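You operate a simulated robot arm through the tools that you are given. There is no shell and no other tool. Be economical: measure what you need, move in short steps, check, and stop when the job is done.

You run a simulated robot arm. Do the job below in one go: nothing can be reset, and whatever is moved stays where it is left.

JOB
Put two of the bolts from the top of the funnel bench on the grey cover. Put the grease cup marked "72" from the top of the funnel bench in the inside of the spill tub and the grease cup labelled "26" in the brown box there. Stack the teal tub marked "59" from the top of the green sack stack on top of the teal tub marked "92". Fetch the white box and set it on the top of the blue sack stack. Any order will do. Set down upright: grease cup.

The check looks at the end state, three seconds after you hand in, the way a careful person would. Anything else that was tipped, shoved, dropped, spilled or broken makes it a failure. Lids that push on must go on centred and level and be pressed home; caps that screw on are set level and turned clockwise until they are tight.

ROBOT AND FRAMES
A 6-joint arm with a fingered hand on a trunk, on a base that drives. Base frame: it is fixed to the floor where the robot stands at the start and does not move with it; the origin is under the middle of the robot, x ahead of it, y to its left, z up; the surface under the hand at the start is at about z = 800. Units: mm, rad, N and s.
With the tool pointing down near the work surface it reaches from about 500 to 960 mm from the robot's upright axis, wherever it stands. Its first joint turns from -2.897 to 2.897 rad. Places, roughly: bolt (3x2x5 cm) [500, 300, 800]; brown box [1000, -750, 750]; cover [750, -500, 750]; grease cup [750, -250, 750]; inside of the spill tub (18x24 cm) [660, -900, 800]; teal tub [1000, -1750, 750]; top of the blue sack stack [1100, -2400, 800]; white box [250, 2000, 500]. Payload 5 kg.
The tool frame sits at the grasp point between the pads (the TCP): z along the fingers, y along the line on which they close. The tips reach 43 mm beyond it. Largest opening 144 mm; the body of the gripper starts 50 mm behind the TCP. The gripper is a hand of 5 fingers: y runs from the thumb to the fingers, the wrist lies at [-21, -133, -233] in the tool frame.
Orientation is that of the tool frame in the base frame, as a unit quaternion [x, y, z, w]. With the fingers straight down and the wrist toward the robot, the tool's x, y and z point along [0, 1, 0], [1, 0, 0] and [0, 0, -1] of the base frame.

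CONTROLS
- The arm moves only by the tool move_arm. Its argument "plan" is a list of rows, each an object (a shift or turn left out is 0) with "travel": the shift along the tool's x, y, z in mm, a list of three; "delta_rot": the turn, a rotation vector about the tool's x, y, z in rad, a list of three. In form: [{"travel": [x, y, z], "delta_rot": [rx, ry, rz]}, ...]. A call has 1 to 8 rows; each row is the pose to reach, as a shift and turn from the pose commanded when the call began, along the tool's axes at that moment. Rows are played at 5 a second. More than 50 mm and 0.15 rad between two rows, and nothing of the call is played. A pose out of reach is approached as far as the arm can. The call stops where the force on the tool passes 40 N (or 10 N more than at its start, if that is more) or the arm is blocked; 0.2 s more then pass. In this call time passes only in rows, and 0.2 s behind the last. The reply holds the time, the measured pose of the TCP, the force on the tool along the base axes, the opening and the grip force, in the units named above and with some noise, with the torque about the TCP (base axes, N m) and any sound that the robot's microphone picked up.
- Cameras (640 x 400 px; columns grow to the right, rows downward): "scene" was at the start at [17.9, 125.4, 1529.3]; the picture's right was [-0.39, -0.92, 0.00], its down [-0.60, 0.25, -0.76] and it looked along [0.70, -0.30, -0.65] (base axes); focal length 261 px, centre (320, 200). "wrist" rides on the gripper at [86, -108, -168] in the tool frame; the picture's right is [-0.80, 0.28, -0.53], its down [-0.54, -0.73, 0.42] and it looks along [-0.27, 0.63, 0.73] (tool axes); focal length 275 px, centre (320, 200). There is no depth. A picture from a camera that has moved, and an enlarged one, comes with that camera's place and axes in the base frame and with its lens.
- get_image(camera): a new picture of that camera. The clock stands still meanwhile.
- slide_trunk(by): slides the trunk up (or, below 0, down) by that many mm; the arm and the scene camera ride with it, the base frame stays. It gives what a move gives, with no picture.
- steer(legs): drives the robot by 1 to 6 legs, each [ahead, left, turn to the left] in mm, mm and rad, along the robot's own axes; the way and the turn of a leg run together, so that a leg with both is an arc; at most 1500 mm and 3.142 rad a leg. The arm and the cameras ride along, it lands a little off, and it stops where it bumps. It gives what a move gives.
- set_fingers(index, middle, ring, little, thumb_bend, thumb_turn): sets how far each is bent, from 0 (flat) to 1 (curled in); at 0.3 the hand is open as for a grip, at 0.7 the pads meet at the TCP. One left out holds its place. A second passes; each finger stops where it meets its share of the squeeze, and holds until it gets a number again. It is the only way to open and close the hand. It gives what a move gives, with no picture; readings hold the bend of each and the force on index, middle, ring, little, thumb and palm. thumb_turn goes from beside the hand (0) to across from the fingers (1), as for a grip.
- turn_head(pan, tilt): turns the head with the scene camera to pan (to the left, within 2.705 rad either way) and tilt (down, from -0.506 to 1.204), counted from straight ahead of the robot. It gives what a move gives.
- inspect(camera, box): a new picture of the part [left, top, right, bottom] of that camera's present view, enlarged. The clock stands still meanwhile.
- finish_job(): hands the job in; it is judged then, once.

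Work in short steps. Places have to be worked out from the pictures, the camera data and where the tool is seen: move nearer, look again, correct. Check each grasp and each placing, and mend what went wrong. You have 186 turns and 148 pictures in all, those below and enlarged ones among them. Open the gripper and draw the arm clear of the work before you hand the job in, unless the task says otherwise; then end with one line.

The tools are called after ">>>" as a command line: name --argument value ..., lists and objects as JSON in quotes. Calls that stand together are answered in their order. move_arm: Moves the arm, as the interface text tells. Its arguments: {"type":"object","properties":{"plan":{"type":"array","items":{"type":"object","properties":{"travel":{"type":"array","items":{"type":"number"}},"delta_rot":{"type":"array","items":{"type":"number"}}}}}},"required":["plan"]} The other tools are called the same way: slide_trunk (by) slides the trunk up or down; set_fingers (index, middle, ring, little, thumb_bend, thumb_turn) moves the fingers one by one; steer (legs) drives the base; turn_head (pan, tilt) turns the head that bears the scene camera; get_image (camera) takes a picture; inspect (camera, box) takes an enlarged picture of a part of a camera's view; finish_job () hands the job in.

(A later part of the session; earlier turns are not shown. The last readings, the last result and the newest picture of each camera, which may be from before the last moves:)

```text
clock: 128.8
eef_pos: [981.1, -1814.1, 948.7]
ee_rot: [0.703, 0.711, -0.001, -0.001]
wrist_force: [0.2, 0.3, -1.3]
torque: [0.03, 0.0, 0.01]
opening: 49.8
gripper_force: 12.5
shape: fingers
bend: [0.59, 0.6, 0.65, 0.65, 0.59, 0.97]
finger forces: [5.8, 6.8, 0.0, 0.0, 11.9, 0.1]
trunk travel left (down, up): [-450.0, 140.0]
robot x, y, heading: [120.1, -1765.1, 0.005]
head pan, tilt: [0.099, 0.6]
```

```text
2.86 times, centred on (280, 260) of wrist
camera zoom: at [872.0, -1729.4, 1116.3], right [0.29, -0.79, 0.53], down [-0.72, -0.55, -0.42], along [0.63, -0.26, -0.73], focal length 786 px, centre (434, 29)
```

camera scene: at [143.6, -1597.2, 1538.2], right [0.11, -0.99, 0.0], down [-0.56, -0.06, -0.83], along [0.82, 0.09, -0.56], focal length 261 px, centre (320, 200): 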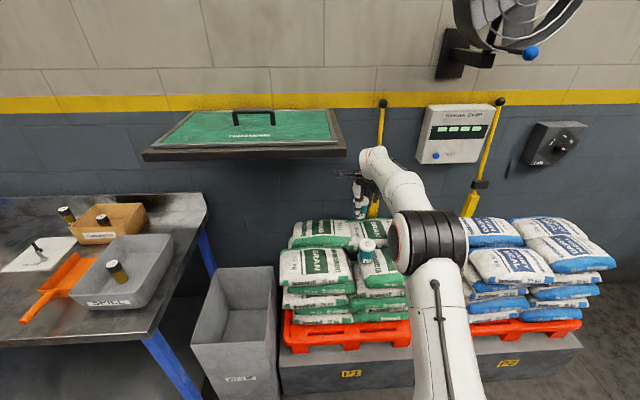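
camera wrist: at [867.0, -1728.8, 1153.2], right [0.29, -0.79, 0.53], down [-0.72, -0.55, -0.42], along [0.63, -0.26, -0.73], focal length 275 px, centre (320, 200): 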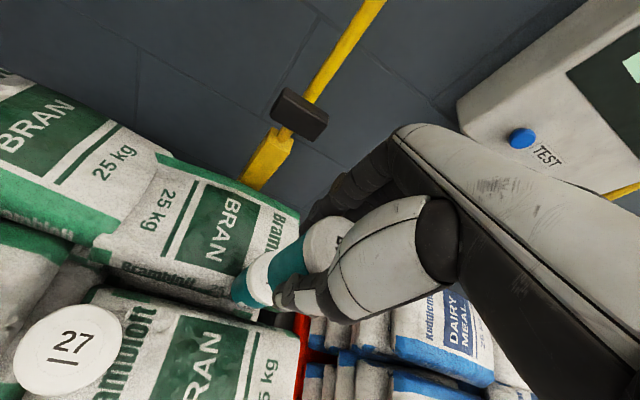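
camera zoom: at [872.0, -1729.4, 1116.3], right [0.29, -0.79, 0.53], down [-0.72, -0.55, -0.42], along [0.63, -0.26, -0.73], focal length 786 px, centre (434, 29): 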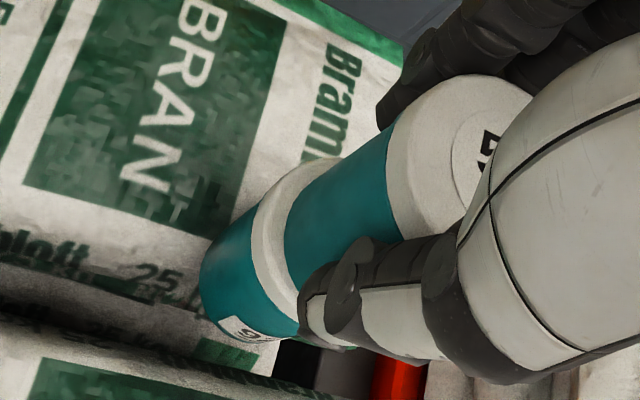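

Nearly centred. Shifting 2 mm left and lowering slowly to contact.

>>> move_arm --plan '[{"travel": [2, 0, 2]}, {"travel": [2, 0, 4]}, {"travel": [2, 0, 6]}, {"travel": [2, 0, 7]}]'

```text
clock: 129.8
eef_pos: [983.3, -1812.0, 941.0]
ee_rot: [0.702, 0.712, -0.001, -0.001]
wrist_force: [0.8, 0.6, -1.7]
torque: [0.01, 0.0, -0.01]
opening: 49.7
gripper_force: 12.3
shape: fingers
bend: [0.59, 0.6, 0.65, 0.65, 0.59, 0.97]
finger forces: [5.8, 6.8, 0.0, 0.0, 11.9, 0.1]
trunk travel left (down, up): [-450.0, 140.0]
robot x, y, heading: [118.3, -1768.2, 0.016]
head pan, tilt: [0.099, 0.6]
```

>>> move_arm --plan '[{"travel": [0, 0, 2]}, {"travel": [0, 0, 4]}, {"travel": [0, 0, 6]}]'

```text
clock: 130.6
eef_pos: [984.1, -1810.7, 936.7]
ee_rot: [0.703, 0.711, 0.0, 0.0]
wrist_force: [-1.0, 0.6, 3.7]
torque: [-0.09, -0.04, -0.02]
opening: 49.3
gripper_force: 12.4
shape: fingers
bend: [0.59, 0.61, 0.65, 0.65, 0.59, 0.97]
finger forces: [5.7, 7.0, 0.0, 0.0, 12.9, 0.1]
trunk travel left (down, up): [-450.0, 140.0]
robot x, y, heading: [117.4, -1764.8, 0.009]
head pan, tilt: [0.099, 0.6]
```

Contact (about 5 N). I'll check the stack before releasing.

>>> inspect --camera "scene" --box '[360, 180, 440, 250]'

>>> inspect --camera "wrist" --box '[200, 190, 360, 330]'

```text
5.71 times, centred on (400, 215) of scene
camera zoom: at [143.4, -1597.1, 1538.3], right [0.11, -0.99, 0.0], down [-0.56, -0.06, -0.83], along [0.82, 0.09, -0.56], focal length 1492 px, centre (-137, 114)
```

zoom: 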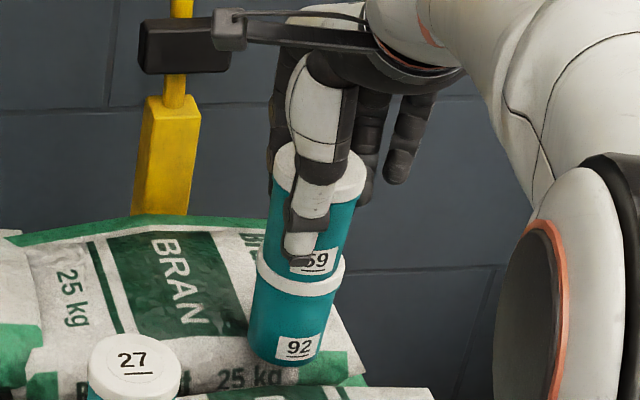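

```text
2.86 times, centred on (280, 260) of wrist
camera zoom: at [873.5, -1726.6, 1104.4], right [0.29, -0.79, 0.53], down [-0.72, -0.55, -0.42], along [0.63, -0.26, -0.73], focal length 786 px, centre (434, 29)
```

zoom: 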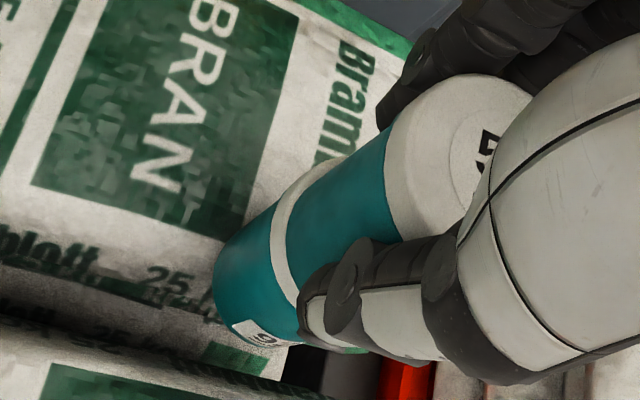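

Very well aligned. Releasing.

>>> set_fingers --index 0.5 --middle 0.5 --ring 0.5 --little 0.5 --thumb_bend 0.5

>>> inspect --camera "scene" --box '[360, 180, 440, 250]'

```text
clock: 131.6
eef_pos: [984.2, -1811.4, 934.8]
ee_rot: [0.703, 0.711, 0.0, -0.001]
wrist_force: [0.5, -0.4, 0.3]
torque: [-0.05, -0.02, -0.03]
opening: 78.1
gripper_force: 0.0
shape: fingers
bend: [0.5, 0.5, 0.5, 0.5, 0.5, 0.97]
finger forces: [0.1, 0.0, 0.0, 0.1, 0.0, 0.1]
trunk travel left (down, up): [-450.0, 140.0]
robot x, y, heading: [117.9, -1763.8, 0.011]
head pan, tilt: [0.099, 0.6]
```

```text
5.71 times, centred on (400, 215) of scene
camera zoom: at [143.8, -1597.2, 1538.2], right [0.11, -0.99, 0.0], down [-0.56, -0.06, -0.83], along [0.82, 0.09, -0.57], focal length 1492 px, centre (-137, 114)
```

zoom: 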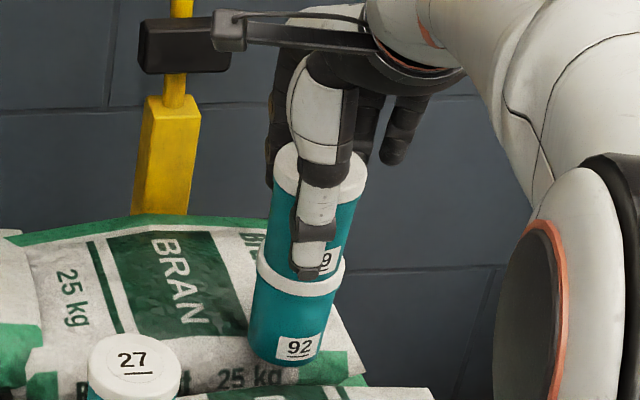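

Standing free. Lifting straight up 110 mm, then drawing back.

>>> move_arm --plan '[{"travel": [0, 0, -30]}, {"travel": [0, 0, -65]}, {"travel": [0, 0, -105]}, {"travel": [0, 0, -145]}, {"travel": [0, -45, -160]}, {"travel": [0, -90, -170]}, {"travel": [0, -135, -180]}, {"travel": [0, -180, -185]}]'

>>> inspect --camera "scene" --box '[330, 150, 450, 270]'

>>> get_image --camera "wrist"

```text
clock: 133.4
eef_pos: [799.0, -1811.3, 1121.7]
ee_rot: [0.703, 0.711, -0.001, 0.0]
wrist_force: [-0.2, 0.0, -0.1]
torque: [0.0, 0.0, 0.01]
opening: 78.6
gripper_force: 0.1
shape: fingers
bend: [0.5, 0.5, 0.5, 0.5, 0.5, 0.97]
finger forces: [0.1, 0.0, 0.0, 0.0, 0.0, 0.1]
trunk travel left (down, up): [-450.0, 140.0]
robot x, y, heading: [117.6, -1765.8, 0.015]
head pan, tilt: [0.099, 0.6]
```

```text
3.33 times, centred on (390, 210) of scene
camera zoom: at [143.1, -1597.1, 1538.2], right [0.11, -0.99, 0.0], down [-0.56, -0.06, -0.83], along [0.82, 0.09, -0.56], focal length 870 px, centre (87, 167)
```

zoom: 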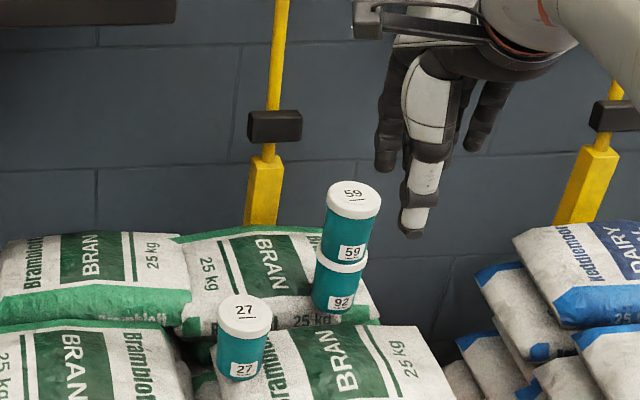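

```text
40 pictures are left
camera wrist: at [688.8, -1727.6, 1288.7], right [0.29, -0.79, 0.53], down [-0.72, -0.55, -0.42], along [0.63, -0.26, -0.73], focal length 275 px, centre (320, 200)
```

wrist: 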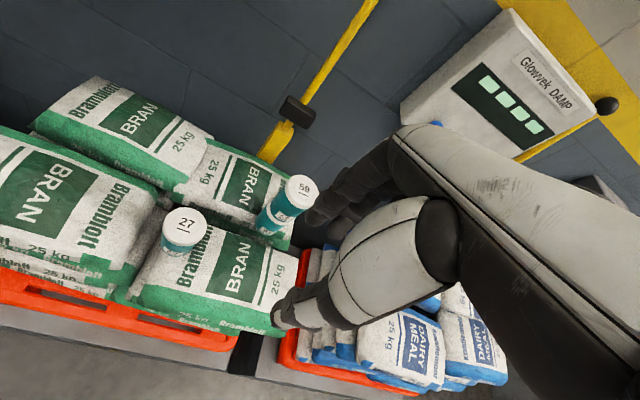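

59 is stacked on 92. Now for the white box: back off and drive left to the shelf, hand high and well clear of the bench and trolley.

>>> steer --legs '[[-820, 0, -0.013], [0, 1300, 0], [0, 1300, 0], [0, 1100, 0]]'

>>> turn_head --pan 0.1 --tilt 0.55

>>> get_image --camera "scene"

```text
clock: 155.0
eef_pos: [131.6, 1836.7, 1120.0]
ee_rot: [0.734, 0.679, -0.002, -0.003]
wrist_force: [-19.1, 0.6, 5.7]
torque: [-0.1, -0.72, -0.36]
opening: 77.5
gripper_force: 9.4
shape: fingers
bend: [0.5, 0.67, 0.51, 0.5, 0.5, 0.97]
finger forces: [0.9, 15.8, 2.5, 0.1, 0.0, 0.1]
trunk travel left (down, up): [-450.0, 140.0]
robot x, y, heading: [-536.4, 1943.5, -0.075]
head pan, tilt: [0.099, 0.6]
stopped in leg 4: the force on the tool passed its limit at 42 N (the readings are from after the stop); the commanded pose is now the measured one
```

```text
clock: 155.6
eef_pos: [132.3, 1837.1, 1120.3]
ee_rot: [0.734, 0.679, -0.003, -0.002]
wrist_force: [-25.4, -0.3, 5.2]
torque: [-0.09, -0.77, -0.6]
opening: 77.5
gripper_force: 12.9
shape: fingers
bend: [0.5, 0.67, 0.51, 0.5, 0.5, 0.97]
finger forces: [1.9, 19.0, 4.3, 0.1, 0.1, 0.1]
trunk travel left (down, up): [-450.0, 140.0]
robot x, y, heading: [-542.9, 1944.5, -0.068]
head pan, tilt: [0.099, 0.55]
```

```text
39 pictures are left
camera scene: at [-501.4, 2107.7, 1542.8], right [0.03, -1.0, 0.0], down [-0.52, -0.01, -0.85], along [0.85, 0.02, -0.52], focal length 261 px, centre (320, 200)
```

scene: 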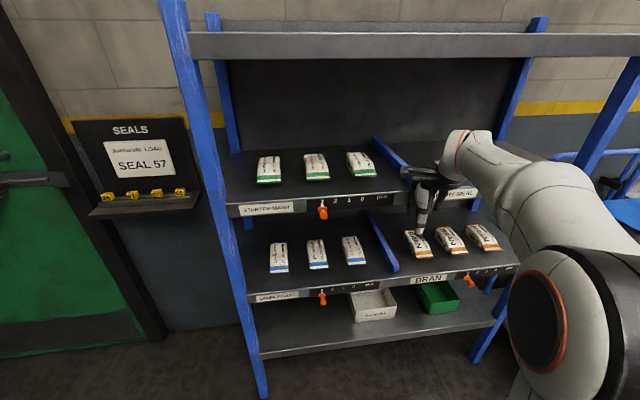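

The hand touched the shelf's front edge through drift. I'll back straight off and look for harm.

>>> steer --legs '[[-250, 0, 0]]'

>>> get_image --camera "scene"

```text
clock: 157.4
eef_pos: [-110.5, 1853.2, 1119.1]
ee_rot: [0.733, 0.68, -0.003, -0.002]
wrist_force: [-0.1, 0.2, -0.3]
torque: [0.0, 0.0, -0.02]
opening: 78.3
gripper_force: 0.1
shape: fingers
bend: [0.5, 0.5, 0.5, 0.5, 0.5, 0.97]
finger forces: [0.0, 0.0, 0.1, 0.0, 0.0, 0.0]
trunk travel left (down, up): [-450.0, 140.0]
robot x, y, heading: [-784.2, 1962.0, -0.07]
head pan, tilt: [0.099, 0.55]
```

```text
38 pictures are left
camera scene: at [-742.7, 2125.2, 1542.7], right [0.03, -1.0, 0.0], down [-0.52, -0.01, -0.85], along [0.85, 0.02, -0.52], focal length 261 px, centre (320, 200)
```

scene: 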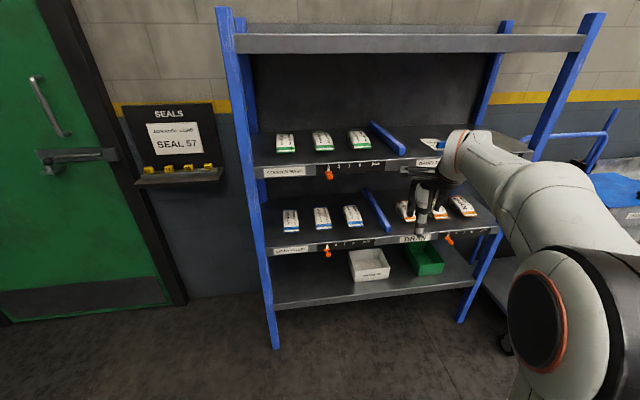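

No harm visible. The shelf is turned about 0.165 rad, with its bottom deck near z≈347. I'll zoom in on the white box.

>>> inspect --camera "scene" --box '[260, 190, 500, 340]'

```text
2.67 times, centred on (380, 265) of scene
camera zoom: at [-742.7, 2125.2, 1542.7], right [0.03, -1.0, 0.0], down [-0.52, -0.01, -0.85], along [0.85, 0.02, -0.52], focal length 696 px, centre (160, 27)
```

zoom: 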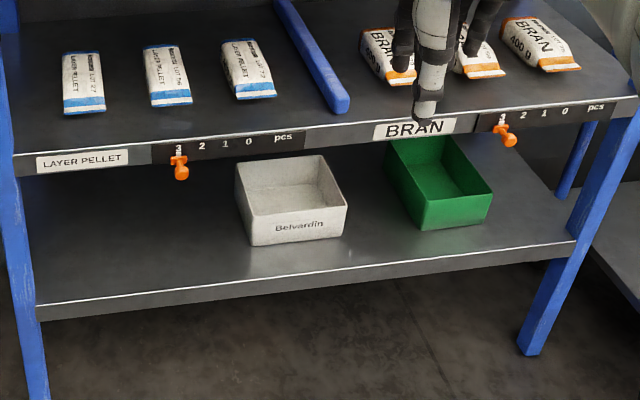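

The white box spans roughly (282,1954), (316,1756), (441,1979) and (474,1781), standing at z≈375 with its rim at about 462. The deck above has its lip at about z 719. I'll line up square to the shelf and lower the trunk.

>>> steer --legs '[[0, 0, 0.235], [0, -223, 0], [90, 0, 0]]'

>>> slide_trunk --by -350

>>> get_image --camera "scene"

>>> get_image --camera "wrist"

```text
clock: 160.6
eef_pos: [22.7, 1805.8, 1119.5]
ee_rot: [0.649, 0.761, -0.003, -0.003]
wrist_force: [1.4, -1.4, 0.2]
torque: [-0.01, 0.01, -0.01]
opening: 78.5
gripper_force: 0.1
shape: fingers
bend: [0.5, 0.5, 0.5, 0.5, 0.5, 0.97]
finger forces: [0.0, 0.0, 0.1, 0.0, 0.1, 0.0]
trunk travel left (down, up): [-450.0, 140.0]
robot x, y, heading: [-657.6, 1751.1, 0.164]
head pan, tilt: [0.099, 0.55]
```

```text
clock: 164.1
eef_pos: [23.1, 1806.6, 768.7]
ee_rot: [0.649, 0.761, -0.003, -0.002]
wrist_force: [1.0, -0.4, -0.5]
torque: [0.01, 0.02, 0.0]
opening: 78.3
gripper_force: 0.1
shape: fingers
bend: [0.5, 0.5, 0.5, 0.5, 0.5, 0.97]
finger forces: [0.0, 0.1, 0.1, 0.0, 0.0, 0.0]
trunk travel left (down, up): [-100.0, 490.0]
robot x, y, heading: [-659.8, 1752.2, 0.159]
head pan, tilt: [0.099, 0.55]
```

```text
36 pictures are left
camera scene: at [-655.2, 1922.7, 1192.7], right [0.26, -0.97, 0.0], down [-0.5, -0.14, -0.85], along [0.82, 0.22, -0.52], focal length 261 px, centre (320, 200)
```

scene: 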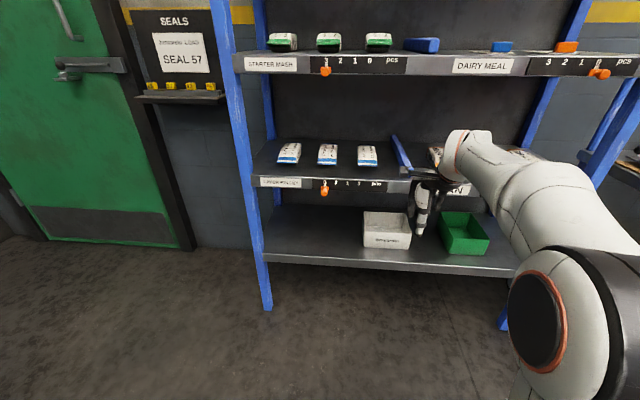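

```text
35 pictures are left
camera wrist: at [-97.7, 1874.2, 937.3], right [0.41, -0.74, 0.53], down [-0.63, -0.65, -0.42], along [0.66, -0.17, -0.74], focal length 275 px, centre (320, 200)
```

wrist: 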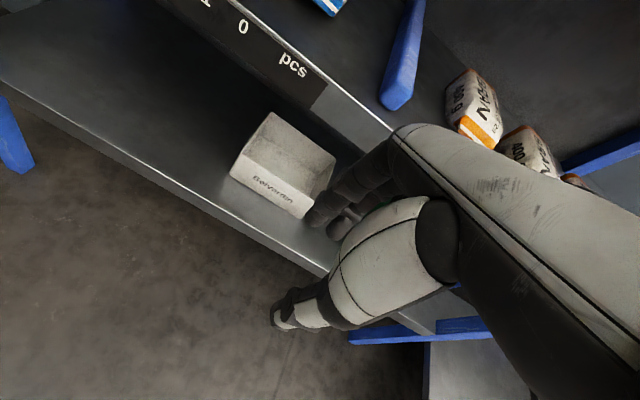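

Now a zoom to fix the box position from this height.

>>> inspect --camera "scene" --box '[320, 160, 500, 280]'

```text
3.33 times, centred on (410, 220) of scene
camera zoom: at [-655.2, 1922.7, 1192.7], right [0.26, -0.97, 0.0], down [-0.5, -0.14, -0.85], along [0.82, 0.22, -0.52], focal length 870 px, centre (20, 133)
```

zoom: 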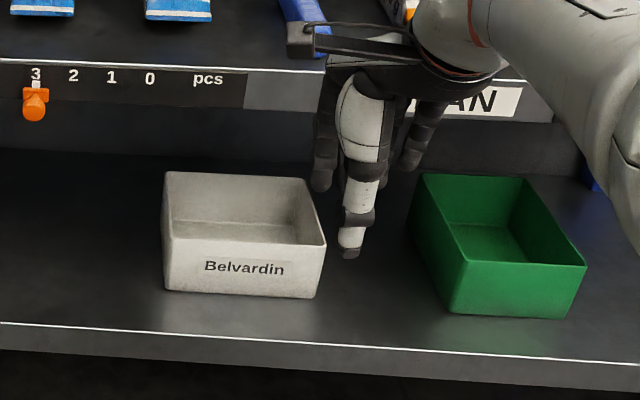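

Refined: deck at z≈398, box front wall from (259,1957) to (293,1768), midpoint about (276,1862), rim at about 488. The hand can't span the box, so I'll pinch its front wall with the hand tilted forward about 28°. First I tilt and come down outside the shelf.

>>> set_fingers --index 0.52 --middle 0.52 --ring 0.55 --little 0.55 --thumb_bend 0.52

>>> move_arm --plan '[{"travel": [4, 0, 36], "delta_rot": [-0.1225, 0, 0]}, {"travel": [8, 0, 72], "delta_rot": [-0.245, 0, 0]}, {"travel": [12, 0, 108], "delta_rot": [-0.3675, 0, 0]}, {"travel": [14, 0, 144], "delta_rot": [-0.49, 0, 0]}, {"travel": [14, 0, 185], "delta_rot": [-0.49, 0, 0]}, {"travel": [14, 0, 214], "delta_rot": [-0.49, 0, 0]}]'

>>> get_image --camera "wrist"

>>> get_image --camera "scene"

```text
clock: 165.1
eef_pos: [22.2, 1806.6, 768.5]
ee_rot: [0.649, 0.761, -0.003, -0.004]
wrist_force: [-0.3, -1.0, 0.0]
torque: [0.01, -0.01, -0.02]
opening: 71.7
gripper_force: 0.1
shape: fingers
bend: [0.52, 0.52, 0.55, 0.55, 0.52, 0.97]
finger forces: [0.0, 0.0, 0.0, 0.0, 0.0, 0.1]
trunk travel left (down, up): [-100.0, 490.0]
robot x, y, heading: [-657.2, 1757.1, 0.166]
head pan, tilt: [0.099, 0.55]
```

```text
clock: 166.4
eef_pos: [9.9, 1826.7, 560.3]
ee_rot: [0.58, 0.785, 0.168, 0.141]
wrist_force: [3.5, -6.3, 3.1]
torque: [0.22, 0.15, 0.09]
opening: 71.5
gripper_force: 0.0
shape: fingers
bend: [0.52, 0.52, 0.55, 0.55, 0.52, 0.98]
finger forces: [0.0, 0.0, 0.0, 0.1, 0.0, 0.0]
out of reach, approached as far as the arm can: row 3, 4, 5, 6
trunk travel left (down, up): [-100.0, 490.0]
robot x, y, heading: [-653.5, 1752.0, 0.167]
head pan, tilt: [0.099, 0.55]
```

```text
33 pictures are left
camera wrist: at [-179.4, 1861.3, 663.6], right [0.25, -0.74, 0.63], down [-0.29, -0.67, -0.68], along [0.92, -0.01, -0.39], focal length 275 px, centre (320, 200)
```

wrist: 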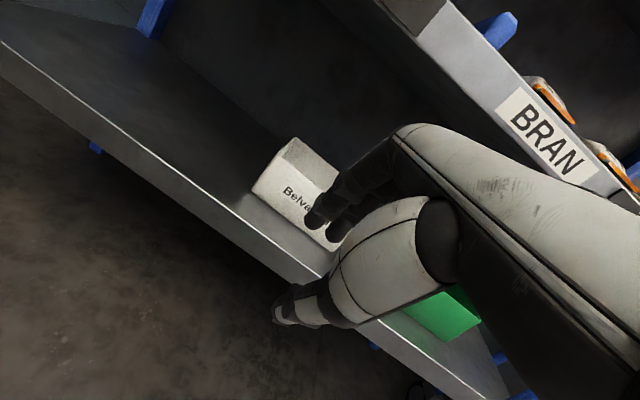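

```text
32 pictures are left
camera scene: at [-655.5, 1922.7, 1192.8], right [0.26, -0.97, 0.0], down [-0.5, -0.14, -0.85], along [0.82, 0.22, -0.52], focal length 261 px, centre (320, 200)
```

scene: 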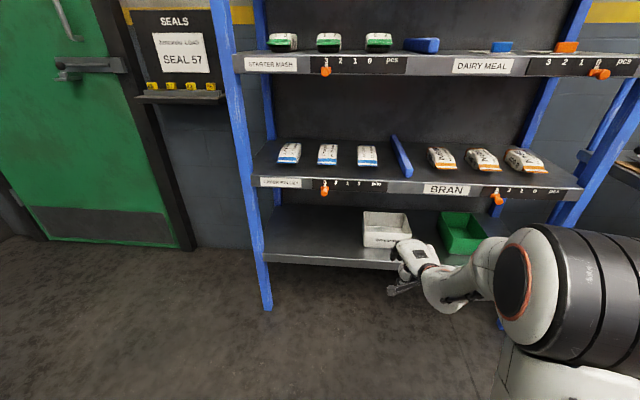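

The tilt was limited because the arm was too near the robot. I'll back the robot off, extend the arm and correct the yaw.

>>> steer --legs '[[-250, 0, 0.01]]'

>>> move_arm --plan '[{"travel": [-5.5, 44, 21]}, {"travel": [-11, 88, 42], "delta_rot": [0.001, -0.018, 0.038]}, {"travel": [-16.5, 132, 63], "delta_rot": [0.002, -0.036, 0.076]}, {"travel": [-22, 176, 84], "delta_rot": [0.003, -0.054, 0.114]}]'

>>> get_image --camera "wrist"

```text
clock: 168.3
eef_pos: [-228.4, 1771.7, 569.0]
ee_rot: [0.623, 0.747, 0.184, 0.143]
wrist_force: [-0.7, 0.0, -0.4]
torque: [-0.01, 0.04, 0.01]
opening: 71.5
gripper_force: 0.0
shape: fingers
bend: [0.52, 0.52, 0.55, 0.55, 0.52, 0.98]
finger forces: [0.0, 0.0, 0.0, 0.0, 0.0, 0.0]
trunk travel left (down, up): [-100.0, 490.0]
robot x, y, heading: [-905.3, 1708.5, 0.173]
head pan, tilt: [0.099, 0.55]
```

```text
clock: 169.3
eef_pos: [-35.9, 1775.0, 571.8]
ee_rot: [0.664, 0.71, 0.177, 0.153]
wrist_force: [0.2, 0.8, 1.7]
torque: [-0.06, 0.03, -0.02]
opening: 71.6
gripper_force: 0.0
shape: fingers
bend: [0.52, 0.52, 0.55, 0.55, 0.52, 0.98]
finger forces: [0.0, 0.0, 0.0, 0.0, 0.1, 0.1]
out of reach, approached as far as the arm can: row 4
trunk travel left (down, up): [-100.0, 490.0]
robot x, y, heading: [-903.4, 1708.4, 0.173]
head pan, tilt: [0.099, 0.55]
```

```text
31 pictures are left
camera wrist: at [-214.8, 1845.7, 672.7], right [0.07, -0.8, 0.59], down [-0.42, -0.56, -0.72], along [0.91, -0.2, -0.37], focal length 275 px, centre (320, 200)
```

wrist: 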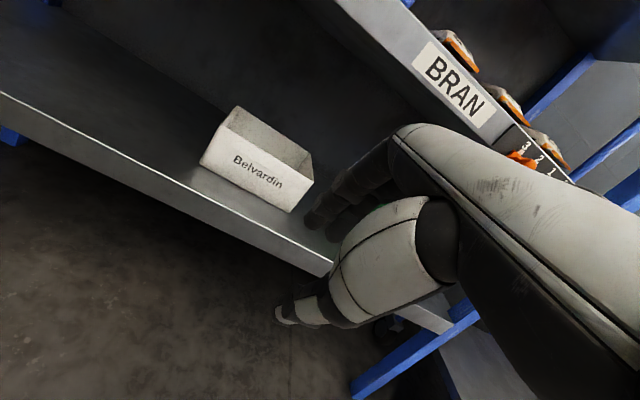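

I'll ease the tilt to about 17° (still clear of the upper deck's lip) and square up the yaw.

>>> move_arm --plan '[{"travel": [-1.5, -13, -7], "delta_rot": [0.086, 0.027, -0.052]}, {"travel": [-3, -26, -14], "delta_rot": [0.172, 0.053, -0.103]}]'

```text
clock: 169.9
eef_pos: [-52.8, 1776.8, 574.4]
ee_rot: [0.645, 0.742, 0.147, 0.105]
wrist_force: [0.2, 0.3, -1.2]
torque: [-0.03, 0.02, -0.02]
opening: 71.6
gripper_force: 0.0
shape: fingers
bend: [0.52, 0.52, 0.55, 0.55, 0.52, 0.98]
finger forces: [0.1, 0.0, 0.1, 0.1, 0.1, 0.0]
out of reach, approached as far as the arm can: row 1, 2
trunk travel left (down, up): [-100.0, 490.0]
robot x, y, heading: [-906.1, 1709.4, 0.17]
head pan, tilt: [0.099, 0.55]
```

The present pose (tilt about 21°, yaw within 2.5°) is good enough. I'll keep the arm fixed and use the base and trunk for positioning. First: trunk down 30, left 28 and ahead 200.

>>> slide_trunk --by -28

>>> steer --legs '[[0, 28, 0], [215, 0, 0]]'

>>> get_image --camera "wrist"

>>> inspect --camera "scene" --box '[320, 160, 500, 280]'

```text
clock: 170.6
eef_pos: [-54.2, 1775.9, 545.5]
ee_rot: [0.645, 0.743, 0.147, 0.106]
wrist_force: [0.6, -0.4, 1.1]
torque: [-0.03, 0.0, 0.0]
opening: 71.4
gripper_force: 0.1
shape: fingers
bend: [0.52, 0.52, 0.55, 0.55, 0.52, 0.98]
finger forces: [0.0, 0.0, 0.1, 0.0, 0.1, 0.0]
trunk travel left (down, up): [-72.0, 518.0]
robot x, y, heading: [-903.1, 1709.1, 0.175]
head pan, tilt: [0.099, 0.55]
```

```text
clock: 172.7
eef_pos: [154.4, 1843.1, 545.5]
ee_rot: [0.644, 0.743, 0.146, 0.106]
wrist_force: [-0.1, 0.1, 0.1]
torque: [0.02, -0.02, -0.01]
opening: 71.6
gripper_force: 0.0
shape: fingers
bend: [0.52, 0.52, 0.55, 0.55, 0.52, 0.98]
finger forces: [0.0, 0.0, 0.0, 0.0, 0.1, 0.0]
trunk travel left (down, up): [-72.0, 518.0]
robot x, y, heading: [-697.8, 1777.5, 0.177]
head pan, tilt: [0.099, 0.55]
```

```text
30 pictures are left
camera wrist: at [-17.4, 1899.9, 666.9], right [0.2, -0.79, 0.57], down [-0.45, -0.59, -0.67], along [0.87, -0.13, -0.47], focal length 275 px, centre (320, 200)
```

wrist: 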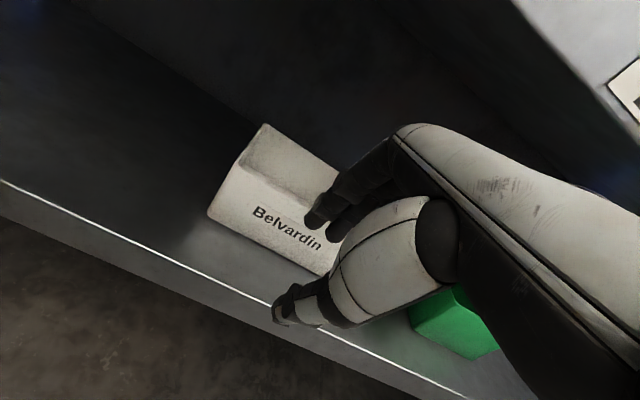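

```text
3.33 times, centred on (410, 220) of scene
camera zoom: at [-698.4, 1946.0, 1164.7], right [0.27, -0.96, 0.0], down [-0.5, -0.14, -0.85], along [0.82, 0.23, -0.52], focal length 870 px, centre (20, 133)
```

zoom: 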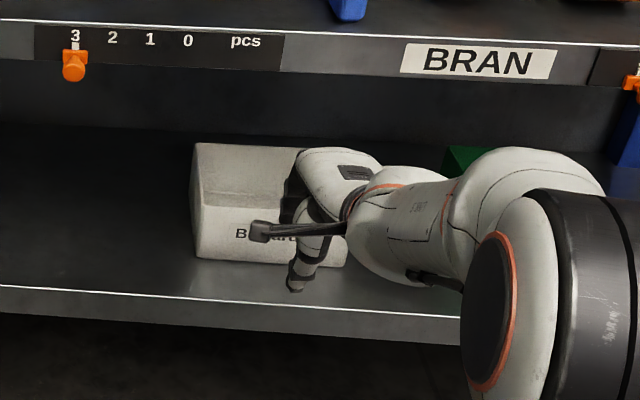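

Measured again: wall midpoint (279,1863), rim z≈489, in agreement. Driving ahead 127 so the wall lies between thumb and fingers.

>>> steer --legs '[[128, -2, 0]]'

>>> get_image --camera "wrist"

```text
clock: 174.0
eef_pos: [280.4, 1859.7, 545.6]
ee_rot: [0.646, 0.742, 0.146, 0.107]
wrist_force: [0.3, -0.1, -0.3]
torque: [0.02, 0.06, 0.01]
opening: 71.5
gripper_force: 0.2
shape: fingers
bend: [0.52, 0.52, 0.55, 0.55, 0.52, 0.98]
finger forces: [0.1, 0.0, 0.0, 0.1, 0.1, 0.0]
trunk travel left (down, up): [-72.0, 518.0]
robot x, y, heading: [-571.8, 1794.7, 0.172]
head pan, tilt: [0.099, 0.55]
```

```text
28 pictures are left
camera wrist: at [108.5, 1917.7, 666.9], right [0.19, -0.8, 0.57], down [-0.45, -0.59, -0.67], along [0.87, -0.13, -0.47], focal length 275 px, centre (320, 200)
```

wrist: 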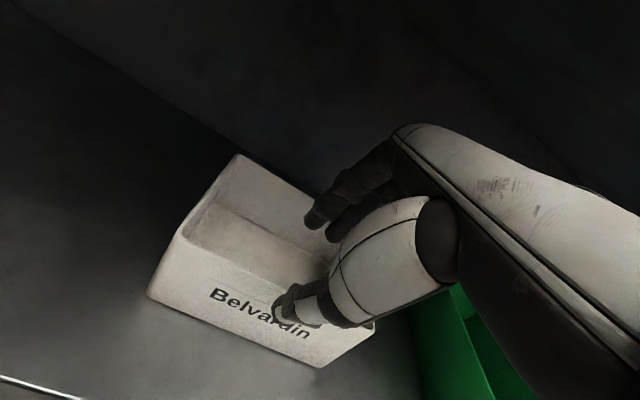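

Thumb outside, fingers over the inside of the box. Lowering the trunk.

>>> slide_trunk --by -66

>>> get_image --camera "wrist"

```text
clock: 175.0
eef_pos: [279.0, 1860.1, 479.5]
ee_rot: [0.646, 0.742, 0.145, 0.106]
wrist_force: [0.3, -0.2, 0.3]
torque: [0.03, 0.0, -0.06]
opening: 71.4
gripper_force: 0.1
shape: fingers
bend: [0.52, 0.52, 0.55, 0.55, 0.52, 0.98]
finger forces: [0.0, 0.0, 0.0, 0.1, 0.1, 0.0]
trunk travel left (down, up): [-6.0, 584.0]
robot x, y, heading: [-574.6, 1799.3, 0.169]
head pan, tilt: [0.099, 0.55]
```

```text
27 pictures are left
camera wrist: at [108.5, 1917.7, 601.1], right [0.19, -0.8, 0.57], down [-0.45, -0.59, -0.67], along [0.87, -0.13, -0.47], focal length 275 px, centre (320, 200)
```

wrist: 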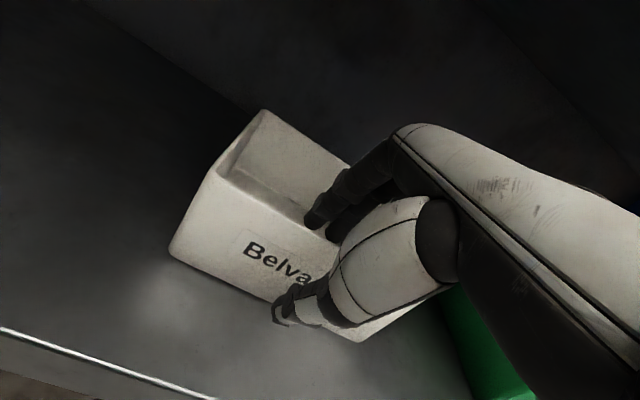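

In place around the wall. Closing index, middle and thumb.

>>> set_fingers --index 0.8 --middle 0.8 --ring 0.6 --little 0.6 --thumb_bend 0.8

>>> get_image --camera "wrist"

```text
clock: 176.0
eef_pos: [279.4, 1861.0, 478.6]
ee_rot: [0.646, 0.742, 0.146, 0.105]
wrist_force: [-0.2, 0.4, -1.9]
torque: [0.11, 0.19, 0.02]
opening: 8.1
gripper_force: 16.8
shape: fingers
bend: [0.72, 0.79, 0.6, 0.6, 0.73, 0.94]
finger forces: [12.1, 4.8, 0.1, 0.1, 17.0, 0.0]
trunk travel left (down, up): [-6.0, 584.0]
robot x, y, heading: [-572.9, 1794.0, 0.169]
head pan, tilt: [0.099, 0.55]
```

```text
26 pictures are left
camera wrist: at [108.6, 1917.7, 600.6], right [0.19, -0.8, 0.57], down [-0.45, -0.59, -0.67], along [0.87, -0.13, -0.47], focal length 275 px, centre (320, 200)
```

wrist: 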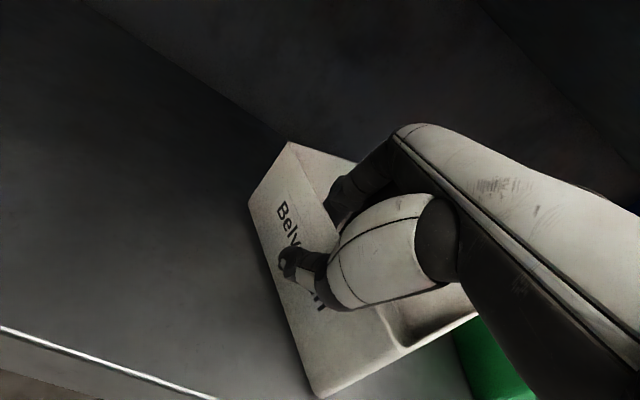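

The box turned in the pinch, since the thumb opposes the index rather than the middle. I'll open and see how it sits.

>>> set_fingers --index 0.5 --middle 0.5 --ring 0.5 --little 0.5 --thumb_bend 0.5

>>> slide_trunk --by 66

>>> get_image --camera "wrist"

>>> inspect --camera "scene" --box '[340, 160, 520, 280]'

```text
clock: 177.0
eef_pos: [279.5, 1860.5, 479.6]
ee_rot: [0.646, 0.742, 0.147, 0.106]
wrist_force: [0.4, -0.4, 0.0]
torque: [-0.02, 0.01, -0.02]
opening: 78.1
gripper_force: 0.0
shape: fingers
bend: [0.5, 0.5, 0.5, 0.5, 0.5, 0.97]
finger forces: [0.1, 0.0, 0.0, 0.1, 0.0, 0.0]
trunk travel left (down, up): [-6.0, 584.0]
robot x, y, heading: [-572.0, 1796.7, 0.168]
head pan, tilt: [0.099, 0.55]
```

```text
clock: 178.1
eef_pos: [281.0, 1860.9, 544.8]
ee_rot: [0.646, 0.742, 0.146, 0.107]
wrist_force: [1.0, -0.5, -0.3]
torque: [-0.01, 0.01, 0.01]
opening: 77.8
gripper_force: 0.0
shape: fingers
bend: [0.5, 0.5, 0.5, 0.5, 0.5, 0.97]
finger forces: [0.0, 0.1, 0.0, 0.0, 0.0, 0.1]
trunk travel left (down, up): [-72.0, 518.0]
robot x, y, heading: [-570.5, 1799.9, 0.17]
head pan, tilt: [0.099, 0.55]
```

```text
25 pictures are left
camera wrist: at [108.5, 1917.7, 666.7], right [0.19, -0.8, 0.57], down [-0.45, -0.59, -0.67], along [0.87, -0.13, -0.47], focal length 275 px, centre (320, 200)
```

wrist: 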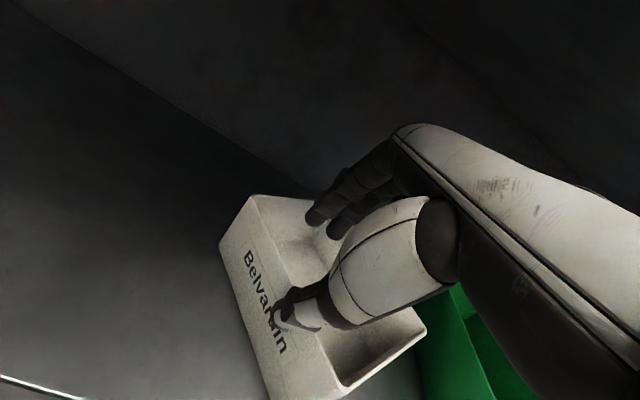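

```text
3.33 times, centred on (430, 220) of scene
camera zoom: at [-572.3, 1965.9, 1164.7], right [0.27, -0.96, 0.0], down [-0.5, -0.14, -0.85], along [0.82, 0.23, -0.52], focal length 870 px, centre (-47, 133)
```

zoom: 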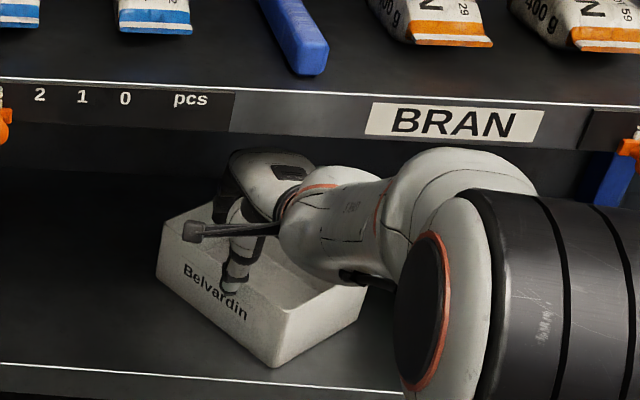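

The box now stands turned about 36°, but that three-point grasp was balanced (index 12 + middle 5 against thumb 17 N). The grip point is near the wall's middle, and the green box is clear by about 90 mm. I'll regrasp the same way with more squeeze.

>>> slide_trunk --by -66

>>> set_fingers --index 0.88 --middle 0.86 --ring 0.6 --little 0.6 --thumb_bend 0.9 --thumb_turn 1.0

>>> get_image --camera "wrist"

```text
clock: 179.1
eef_pos: [279.1, 1859.4, 480.7]
ee_rot: [0.645, 0.742, 0.146, 0.107]
wrist_force: [0.4, 0.3, 0.3]
torque: [-0.01, 0.0, -0.01]
opening: 77.7
gripper_force: 0.0
shape: fingers
bend: [0.5, 0.5, 0.5, 0.5, 0.5, 0.97]
finger forces: [0.0, 0.0, 0.0, 0.1, 0.1, 0.0]
trunk travel left (down, up): [-6.0, 584.0]
robot x, y, heading: [-571.9, 1801.1, 0.17]
head pan, tilt: [0.099, 0.55]
```

```text
clock: 180.1
eef_pos: [280.0, 1859.4, 479.3]
ee_rot: [0.645, 0.742, 0.146, 0.106]
wrist_force: [-0.2, 0.4, -1.5]
torque: [-0.02, 0.14, -0.02]
opening: 8.7
gripper_force: 20.5
shape: fingers
bend: [0.71, 0.74, 0.6, 0.6, 0.72, 1.0]
finger forces: [10.3, 9.8, 0.0, 0.1, 20.0, 0.0]
trunk travel left (down, up): [-6.0, 584.0]
robot x, y, heading: [-573.4, 1796.1, 0.173]
head pan, tilt: [0.099, 0.55]
```

```text
23 pictures are left
camera wrist: at [108.6, 1917.7, 600.7], right [0.19, -0.8, 0.57], down [-0.45, -0.59, -0.67], along [0.87, -0.13, -0.47], focal length 275 px, centre (320, 200)
```

wrist: 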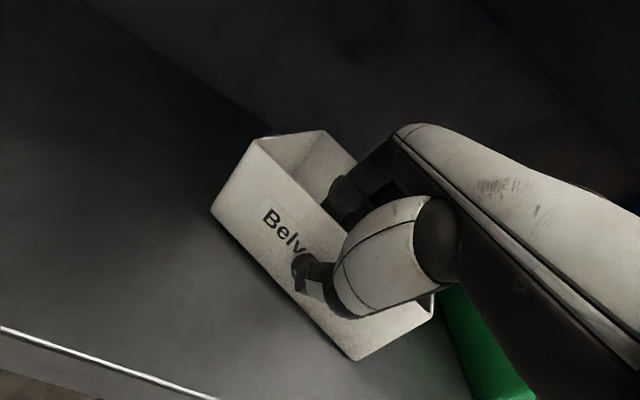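

Now evenly balanced: index 10, middle 10, thumb 20 N. Lifting the trunk 35 mm to test.

>>> slide_trunk --by 35

>>> get_image --camera "wrist"

>>> inspect --camera "scene" --box '[340, 160, 520, 280]'

```text
clock: 180.9
eef_pos: [280.0, 1860.1, 515.0]
ee_rot: [0.646, 0.742, 0.145, 0.105]
wrist_force: [0.7, 0.8, -2.6]
torque: [0.05, 0.19, 0.03]
opening: 8.9
gripper_force: 20.8
shape: fingers
bend: [0.71, 0.74, 0.6, 0.6, 0.72, 1.0]
finger forces: [10.8, 9.8, 0.0, 0.1, 20.4, 0.0]
trunk travel left (down, up): [-41.0, 549.0]
robot x, y, heading: [-575.0, 1800.8, 0.173]
head pan, tilt: [0.099, 0.55]
```

```text
22 pictures are left
camera wrist: at [108.6, 1917.7, 635.5], right [0.19, -0.8, 0.57], down [-0.45, -0.59, -0.67], along [0.87, -0.13, -0.47], focal length 275 px, centre (320, 200)
```

wrist: 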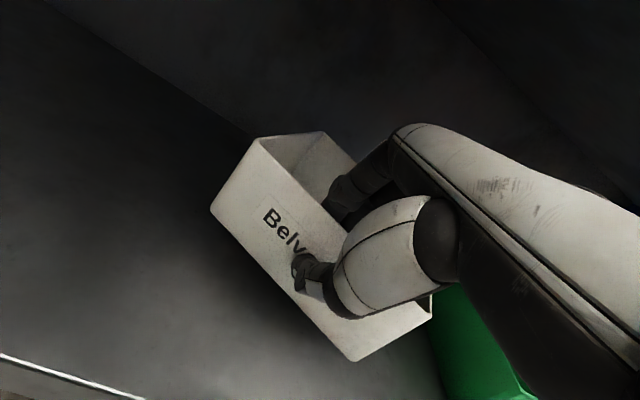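

```text
3.33 times, centred on (430, 220) of scene
camera zoom: at [-572.1, 1965.9, 1133.7], right [0.27, -0.96, 0.0], down [-0.5, -0.14, -0.85], along [0.82, 0.23, -0.52], focal length 870 px, centre (-47, 133)
```

zoom: 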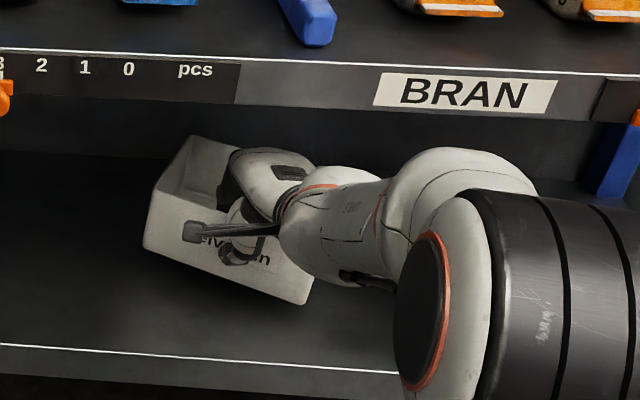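

Lifted cleanly and level. Backing out of the shelf.

>>> steer --legs '[[-250, 0, 0], [-230, 0, 0]]'

>>> slide_trunk --by 500

>>> get_image --camera "wrist"

```text
clock: 184.1
eef_pos: [-190.6, 1778.5, 513.8]
ee_rot: [0.645, 0.742, 0.145, 0.106]
wrist_force: [0.7, -0.2, -2.8]
torque: [0.03, 0.18, 0.02]
opening: 9.1
gripper_force: 20.5
shape: fingers
bend: [0.71, 0.74, 0.6, 0.6, 0.72, 1.0]
finger forces: [10.8, 9.9, 0.1, 0.0, 20.5, 0.0]
trunk travel left (down, up): [-41.0, 549.0]
robot x, y, heading: [-1043.7, 1712.4, 0.172]
head pan, tilt: [0.099, 0.55]
```

```text
refused: 500 is not a number from -400 to 400
```

```text
20 pictures are left
camera wrist: at [-363.5, 1836.4, 635.7], right [0.19, -0.8, 0.57], down [-0.45, -0.59, -0.67], along [0.87, -0.13, -0.47], focal length 275 px, centre (320, 200)
```

wrist: 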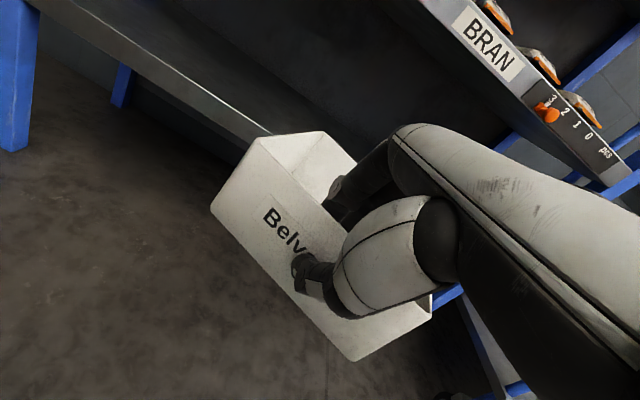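

The box is out and steady. Raising the trunk 400, squaring up and driving right in stages.

>>> slide_trunk --by 400

>>> steer --legs '[[0, 0, -0.172], [0, -1100, 0], [0, -1000, 0]]'

```text
clock: 187.9
eef_pos: [-191.6, 1778.9, 913.7]
ee_rot: [0.646, 0.742, 0.145, 0.106]
wrist_force: [0.9, 0.6, -2.3]
torque: [0.03, 0.22, -0.01]
opening: 9.2
gripper_force: 20.9
shape: fingers
bend: [0.71, 0.74, 0.6, 0.6, 0.72, 1.0]
finger forces: [10.9, 9.7, 0.0, 0.0, 20.6, 0.1]
trunk travel left (down, up): [-441.0, 149.0]
robot x, y, heading: [-1044.9, 1712.1, 0.174]
head pan, tilt: [0.099, 0.55]
```

```text
clock: 199.0
eef_pos: [-172.6, -441.7, 915.0]
ee_rot: [0.7, 0.691, 0.138, 0.117]
wrist_force: [0.5, -0.1, -2.9]
torque: [0.06, 0.25, 0.0]
opening: 8.5
gripper_force: 20.5
shape: fingers
bend: [0.71, 0.74, 0.6, 0.6, 0.72, 1.0]
finger forces: [11.1, 9.6, 0.1, 0.1, 20.6, 0.0]
trunk travel left (down, up): [-441.0, 149.0]
robot x, y, heading: [-1023.3, -373.3, 0.023]
head pan, tilt: [0.099, 0.55]
```

On course and the grip is steady. Continuing to in front of the blue stack, stopping a little past it so the head camera has a clear view.

>>> steer --legs '[[0, 0, -0.023], [0, -1150, 0], [0, -1080, 0]]'

>>> turn_head --pan 0.05 --tilt 0.45

>>> get_image --camera "scene"

```text
clock: 210.3
eef_pos: [-150.5, -2663.8, 914.9]
ee_rot: [0.7, 0.691, 0.136, 0.116]
wrist_force: [0.6, -0.3, -2.3]
torque: [0.04, 0.22, 0.0]
opening: 8.9
gripper_force: 21.1
shape: fingers
bend: [0.71, 0.74, 0.6, 0.6, 0.72, 1.0]
finger forces: [11.3, 9.8, 0.0, 0.0, 20.9, 0.0]
trunk travel left (down, up): [-441.0, 149.0]
robot x, y, heading: [-1003.9, -2598.2, 0.018]
head pan, tilt: [0.099, 0.55]
```

```text
clock: 211.0
eef_pos: [-150.1, -2663.3, 913.8]
ee_rot: [0.699, 0.692, 0.137, 0.116]
wrist_force: [0.4, 0.3, -3.2]
torque: [0.11, 0.21, 0.02]
opening: 8.8
gripper_force: 21.0
shape: fingers
bend: [0.71, 0.74, 0.6, 0.6, 0.72, 1.0]
finger forces: [11.2, 9.7, 0.1, 0.0, 20.8, 0.0]
trunk travel left (down, up): [-441.0, 149.0]
robot x, y, heading: [-1003.0, -2600.0, 0.02]
head pan, tilt: [0.051, 0.45]
```

```text
19 pictures are left
camera scene: at [-975.5, -2436.1, 1542.7], right [0.07, -1.0, 0.0], down [-0.43, -0.03, -0.9], along [0.9, 0.07, -0.44], focal length 261 px, centre (320, 200)
```

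scene: 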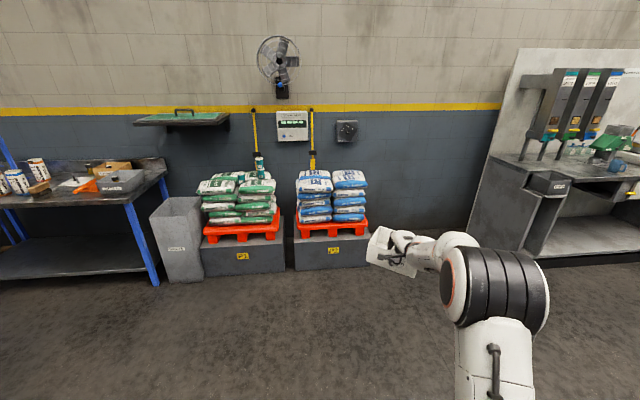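

The blue stack's centre is near (1010,-2380). I'll raise 100 mm more, shift left and approach to a stand-off.

>>> slide_trunk --by 110

>>> steer --legs '[[0, 315, -0.015], [780, 0, 0]]'

>>> turn_head --pan -0.1 --tilt 0.6

>>> get_image --camera "scene"

>>> get_image --camera "wrist"

```text
clock: 212.4
eef_pos: [-150.7, -2664.0, 1023.7]
ee_rot: [0.7, 0.691, 0.136, 0.117]
wrist_force: [0.0, 0.1, -2.4]
torque: [0.08, 0.2, 0.02]
opening: 8.6
gripper_force: 20.4
shape: fingers
bend: [0.71, 0.74, 0.6, 0.6, 0.72, 1.0]
finger forces: [11.2, 9.6, 0.1, 0.1, 20.8, 0.1]
trunk travel left (down, up): [-551.0, 39.0]
robot x, y, heading: [-1004.3, -2599.7, 0.02]
head pan, tilt: [0.051, 0.45]
```

```text
clock: 218.4
eef_pos: [645.4, -2373.8, 1023.6]
ee_rot: [0.709, 0.682, 0.136, 0.119]
wrist_force: [1.4, 0.6, -2.2]
torque: [0.06, 0.2, 0.01]
opening: 8.7
gripper_force: 21.1
shape: fingers
bend: [0.71, 0.74, 0.6, 0.6, 0.72, 1.0]
finger forces: [11.5, 9.5, 0.0, 0.0, 20.9, 0.0]
trunk travel left (down, up): [-551.0, 39.0]
robot x, y, heading: [-208.1, -2286.1, -0.007]
head pan, tilt: [0.051, 0.45]
```

```text
clock: 219.1
eef_pos: [644.0, -2373.9, 1024.7]
ee_rot: [0.709, 0.682, 0.135, 0.118]
wrist_force: [-0.8, -0.5, -1.9]
torque: [0.09, 0.23, 0.0]
opening: 8.8
gripper_force: 20.9
shape: fingers
bend: [0.71, 0.74, 0.6, 0.6, 0.72, 1.0]
finger forces: [11.4, 9.6, 0.0, 0.0, 21.0, 0.0]
trunk travel left (down, up): [-551.0, 39.0]
robot x, y, heading: [-201.7, -2282.7, -0.009]
head pan, tilt: [-0.099, 0.6]
```

```text
18 pictures are left
camera scene: at [-176.7, -2136.6, 1639.2], right [-0.11, -0.99, 0.0], down [-0.56, 0.06, -0.83], along [0.82, -0.09, -0.56], focal length 261 px, centre (320, 200)
```

scene: 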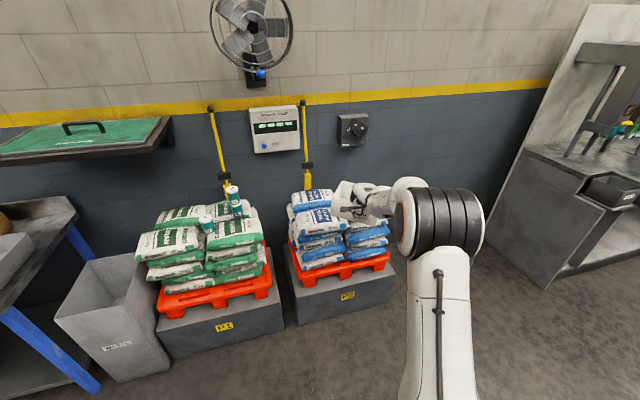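

```text
17 pictures are left
camera wrist: at [486.7, -2287.0, 1145.4], right [0.05, -0.82, 0.57], down [-0.55, -0.5, -0.67], along [0.84, -0.28, -0.47], focal length 275 px, centre (320, 200)
```

wrist: 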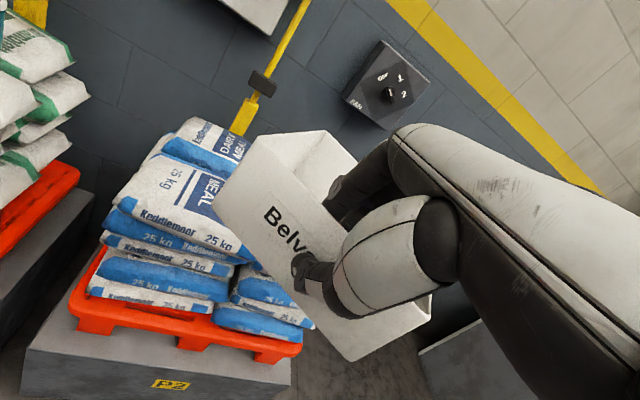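

The box is above sack height. I'll drive on so that its centre comes over the stack's centre, about (1010,-2365).

>>> steer --legs '[[0, 40, 0], [275, 0, 0]]'

>>> get_image --camera "scene"

>>> get_image --camera "wrist"

```text
clock: 221.5
eef_pos: [913.0, -2337.6, 1023.4]
ee_rot: [0.71, 0.681, 0.135, 0.118]
wrist_force: [0.1, 0.7, -3.5]
torque: [0.06, 0.19, 0.01]
opening: 8.8
gripper_force: 20.7
shape: fingers
bend: [0.71, 0.74, 0.6, 0.6, 0.72, 1.0]
finger forces: [11.6, 9.7, 0.0, 0.1, 21.0, 0.0]
trunk travel left (down, up): [-551.0, 39.0]
robot x, y, heading: [60.6, -2246.4, -0.008]
head pan, tilt: [-0.099, 0.6]
```

```text
16 pictures are left
camera scene: at [91.1, -2099.7, 1639.1], right [-0.11, -0.99, 0.0], down [-0.56, 0.06, -0.82], along [0.82, -0.09, -0.57], focal length 261 px, centre (320, 200)
```

scene: 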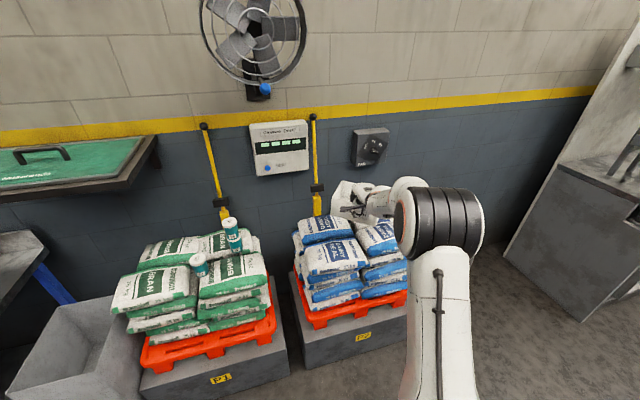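

```text
15 pictures are left
camera wrist: at [754.1, -2251.5, 1145.0], right [0.05, -0.82, 0.57], down [-0.55, -0.5, -0.67], along [0.83, -0.28, -0.47], focal length 275 px, centre (320, 200)
```

wrist: 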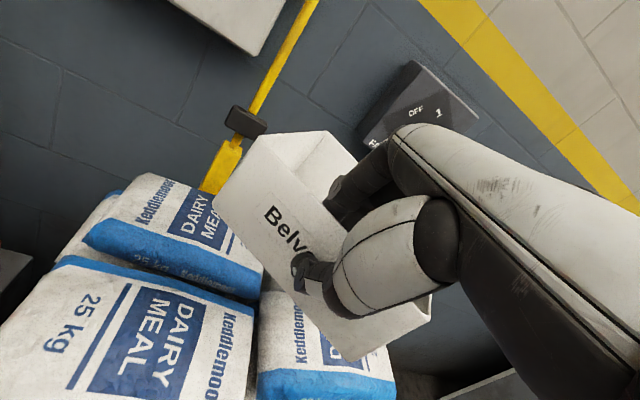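

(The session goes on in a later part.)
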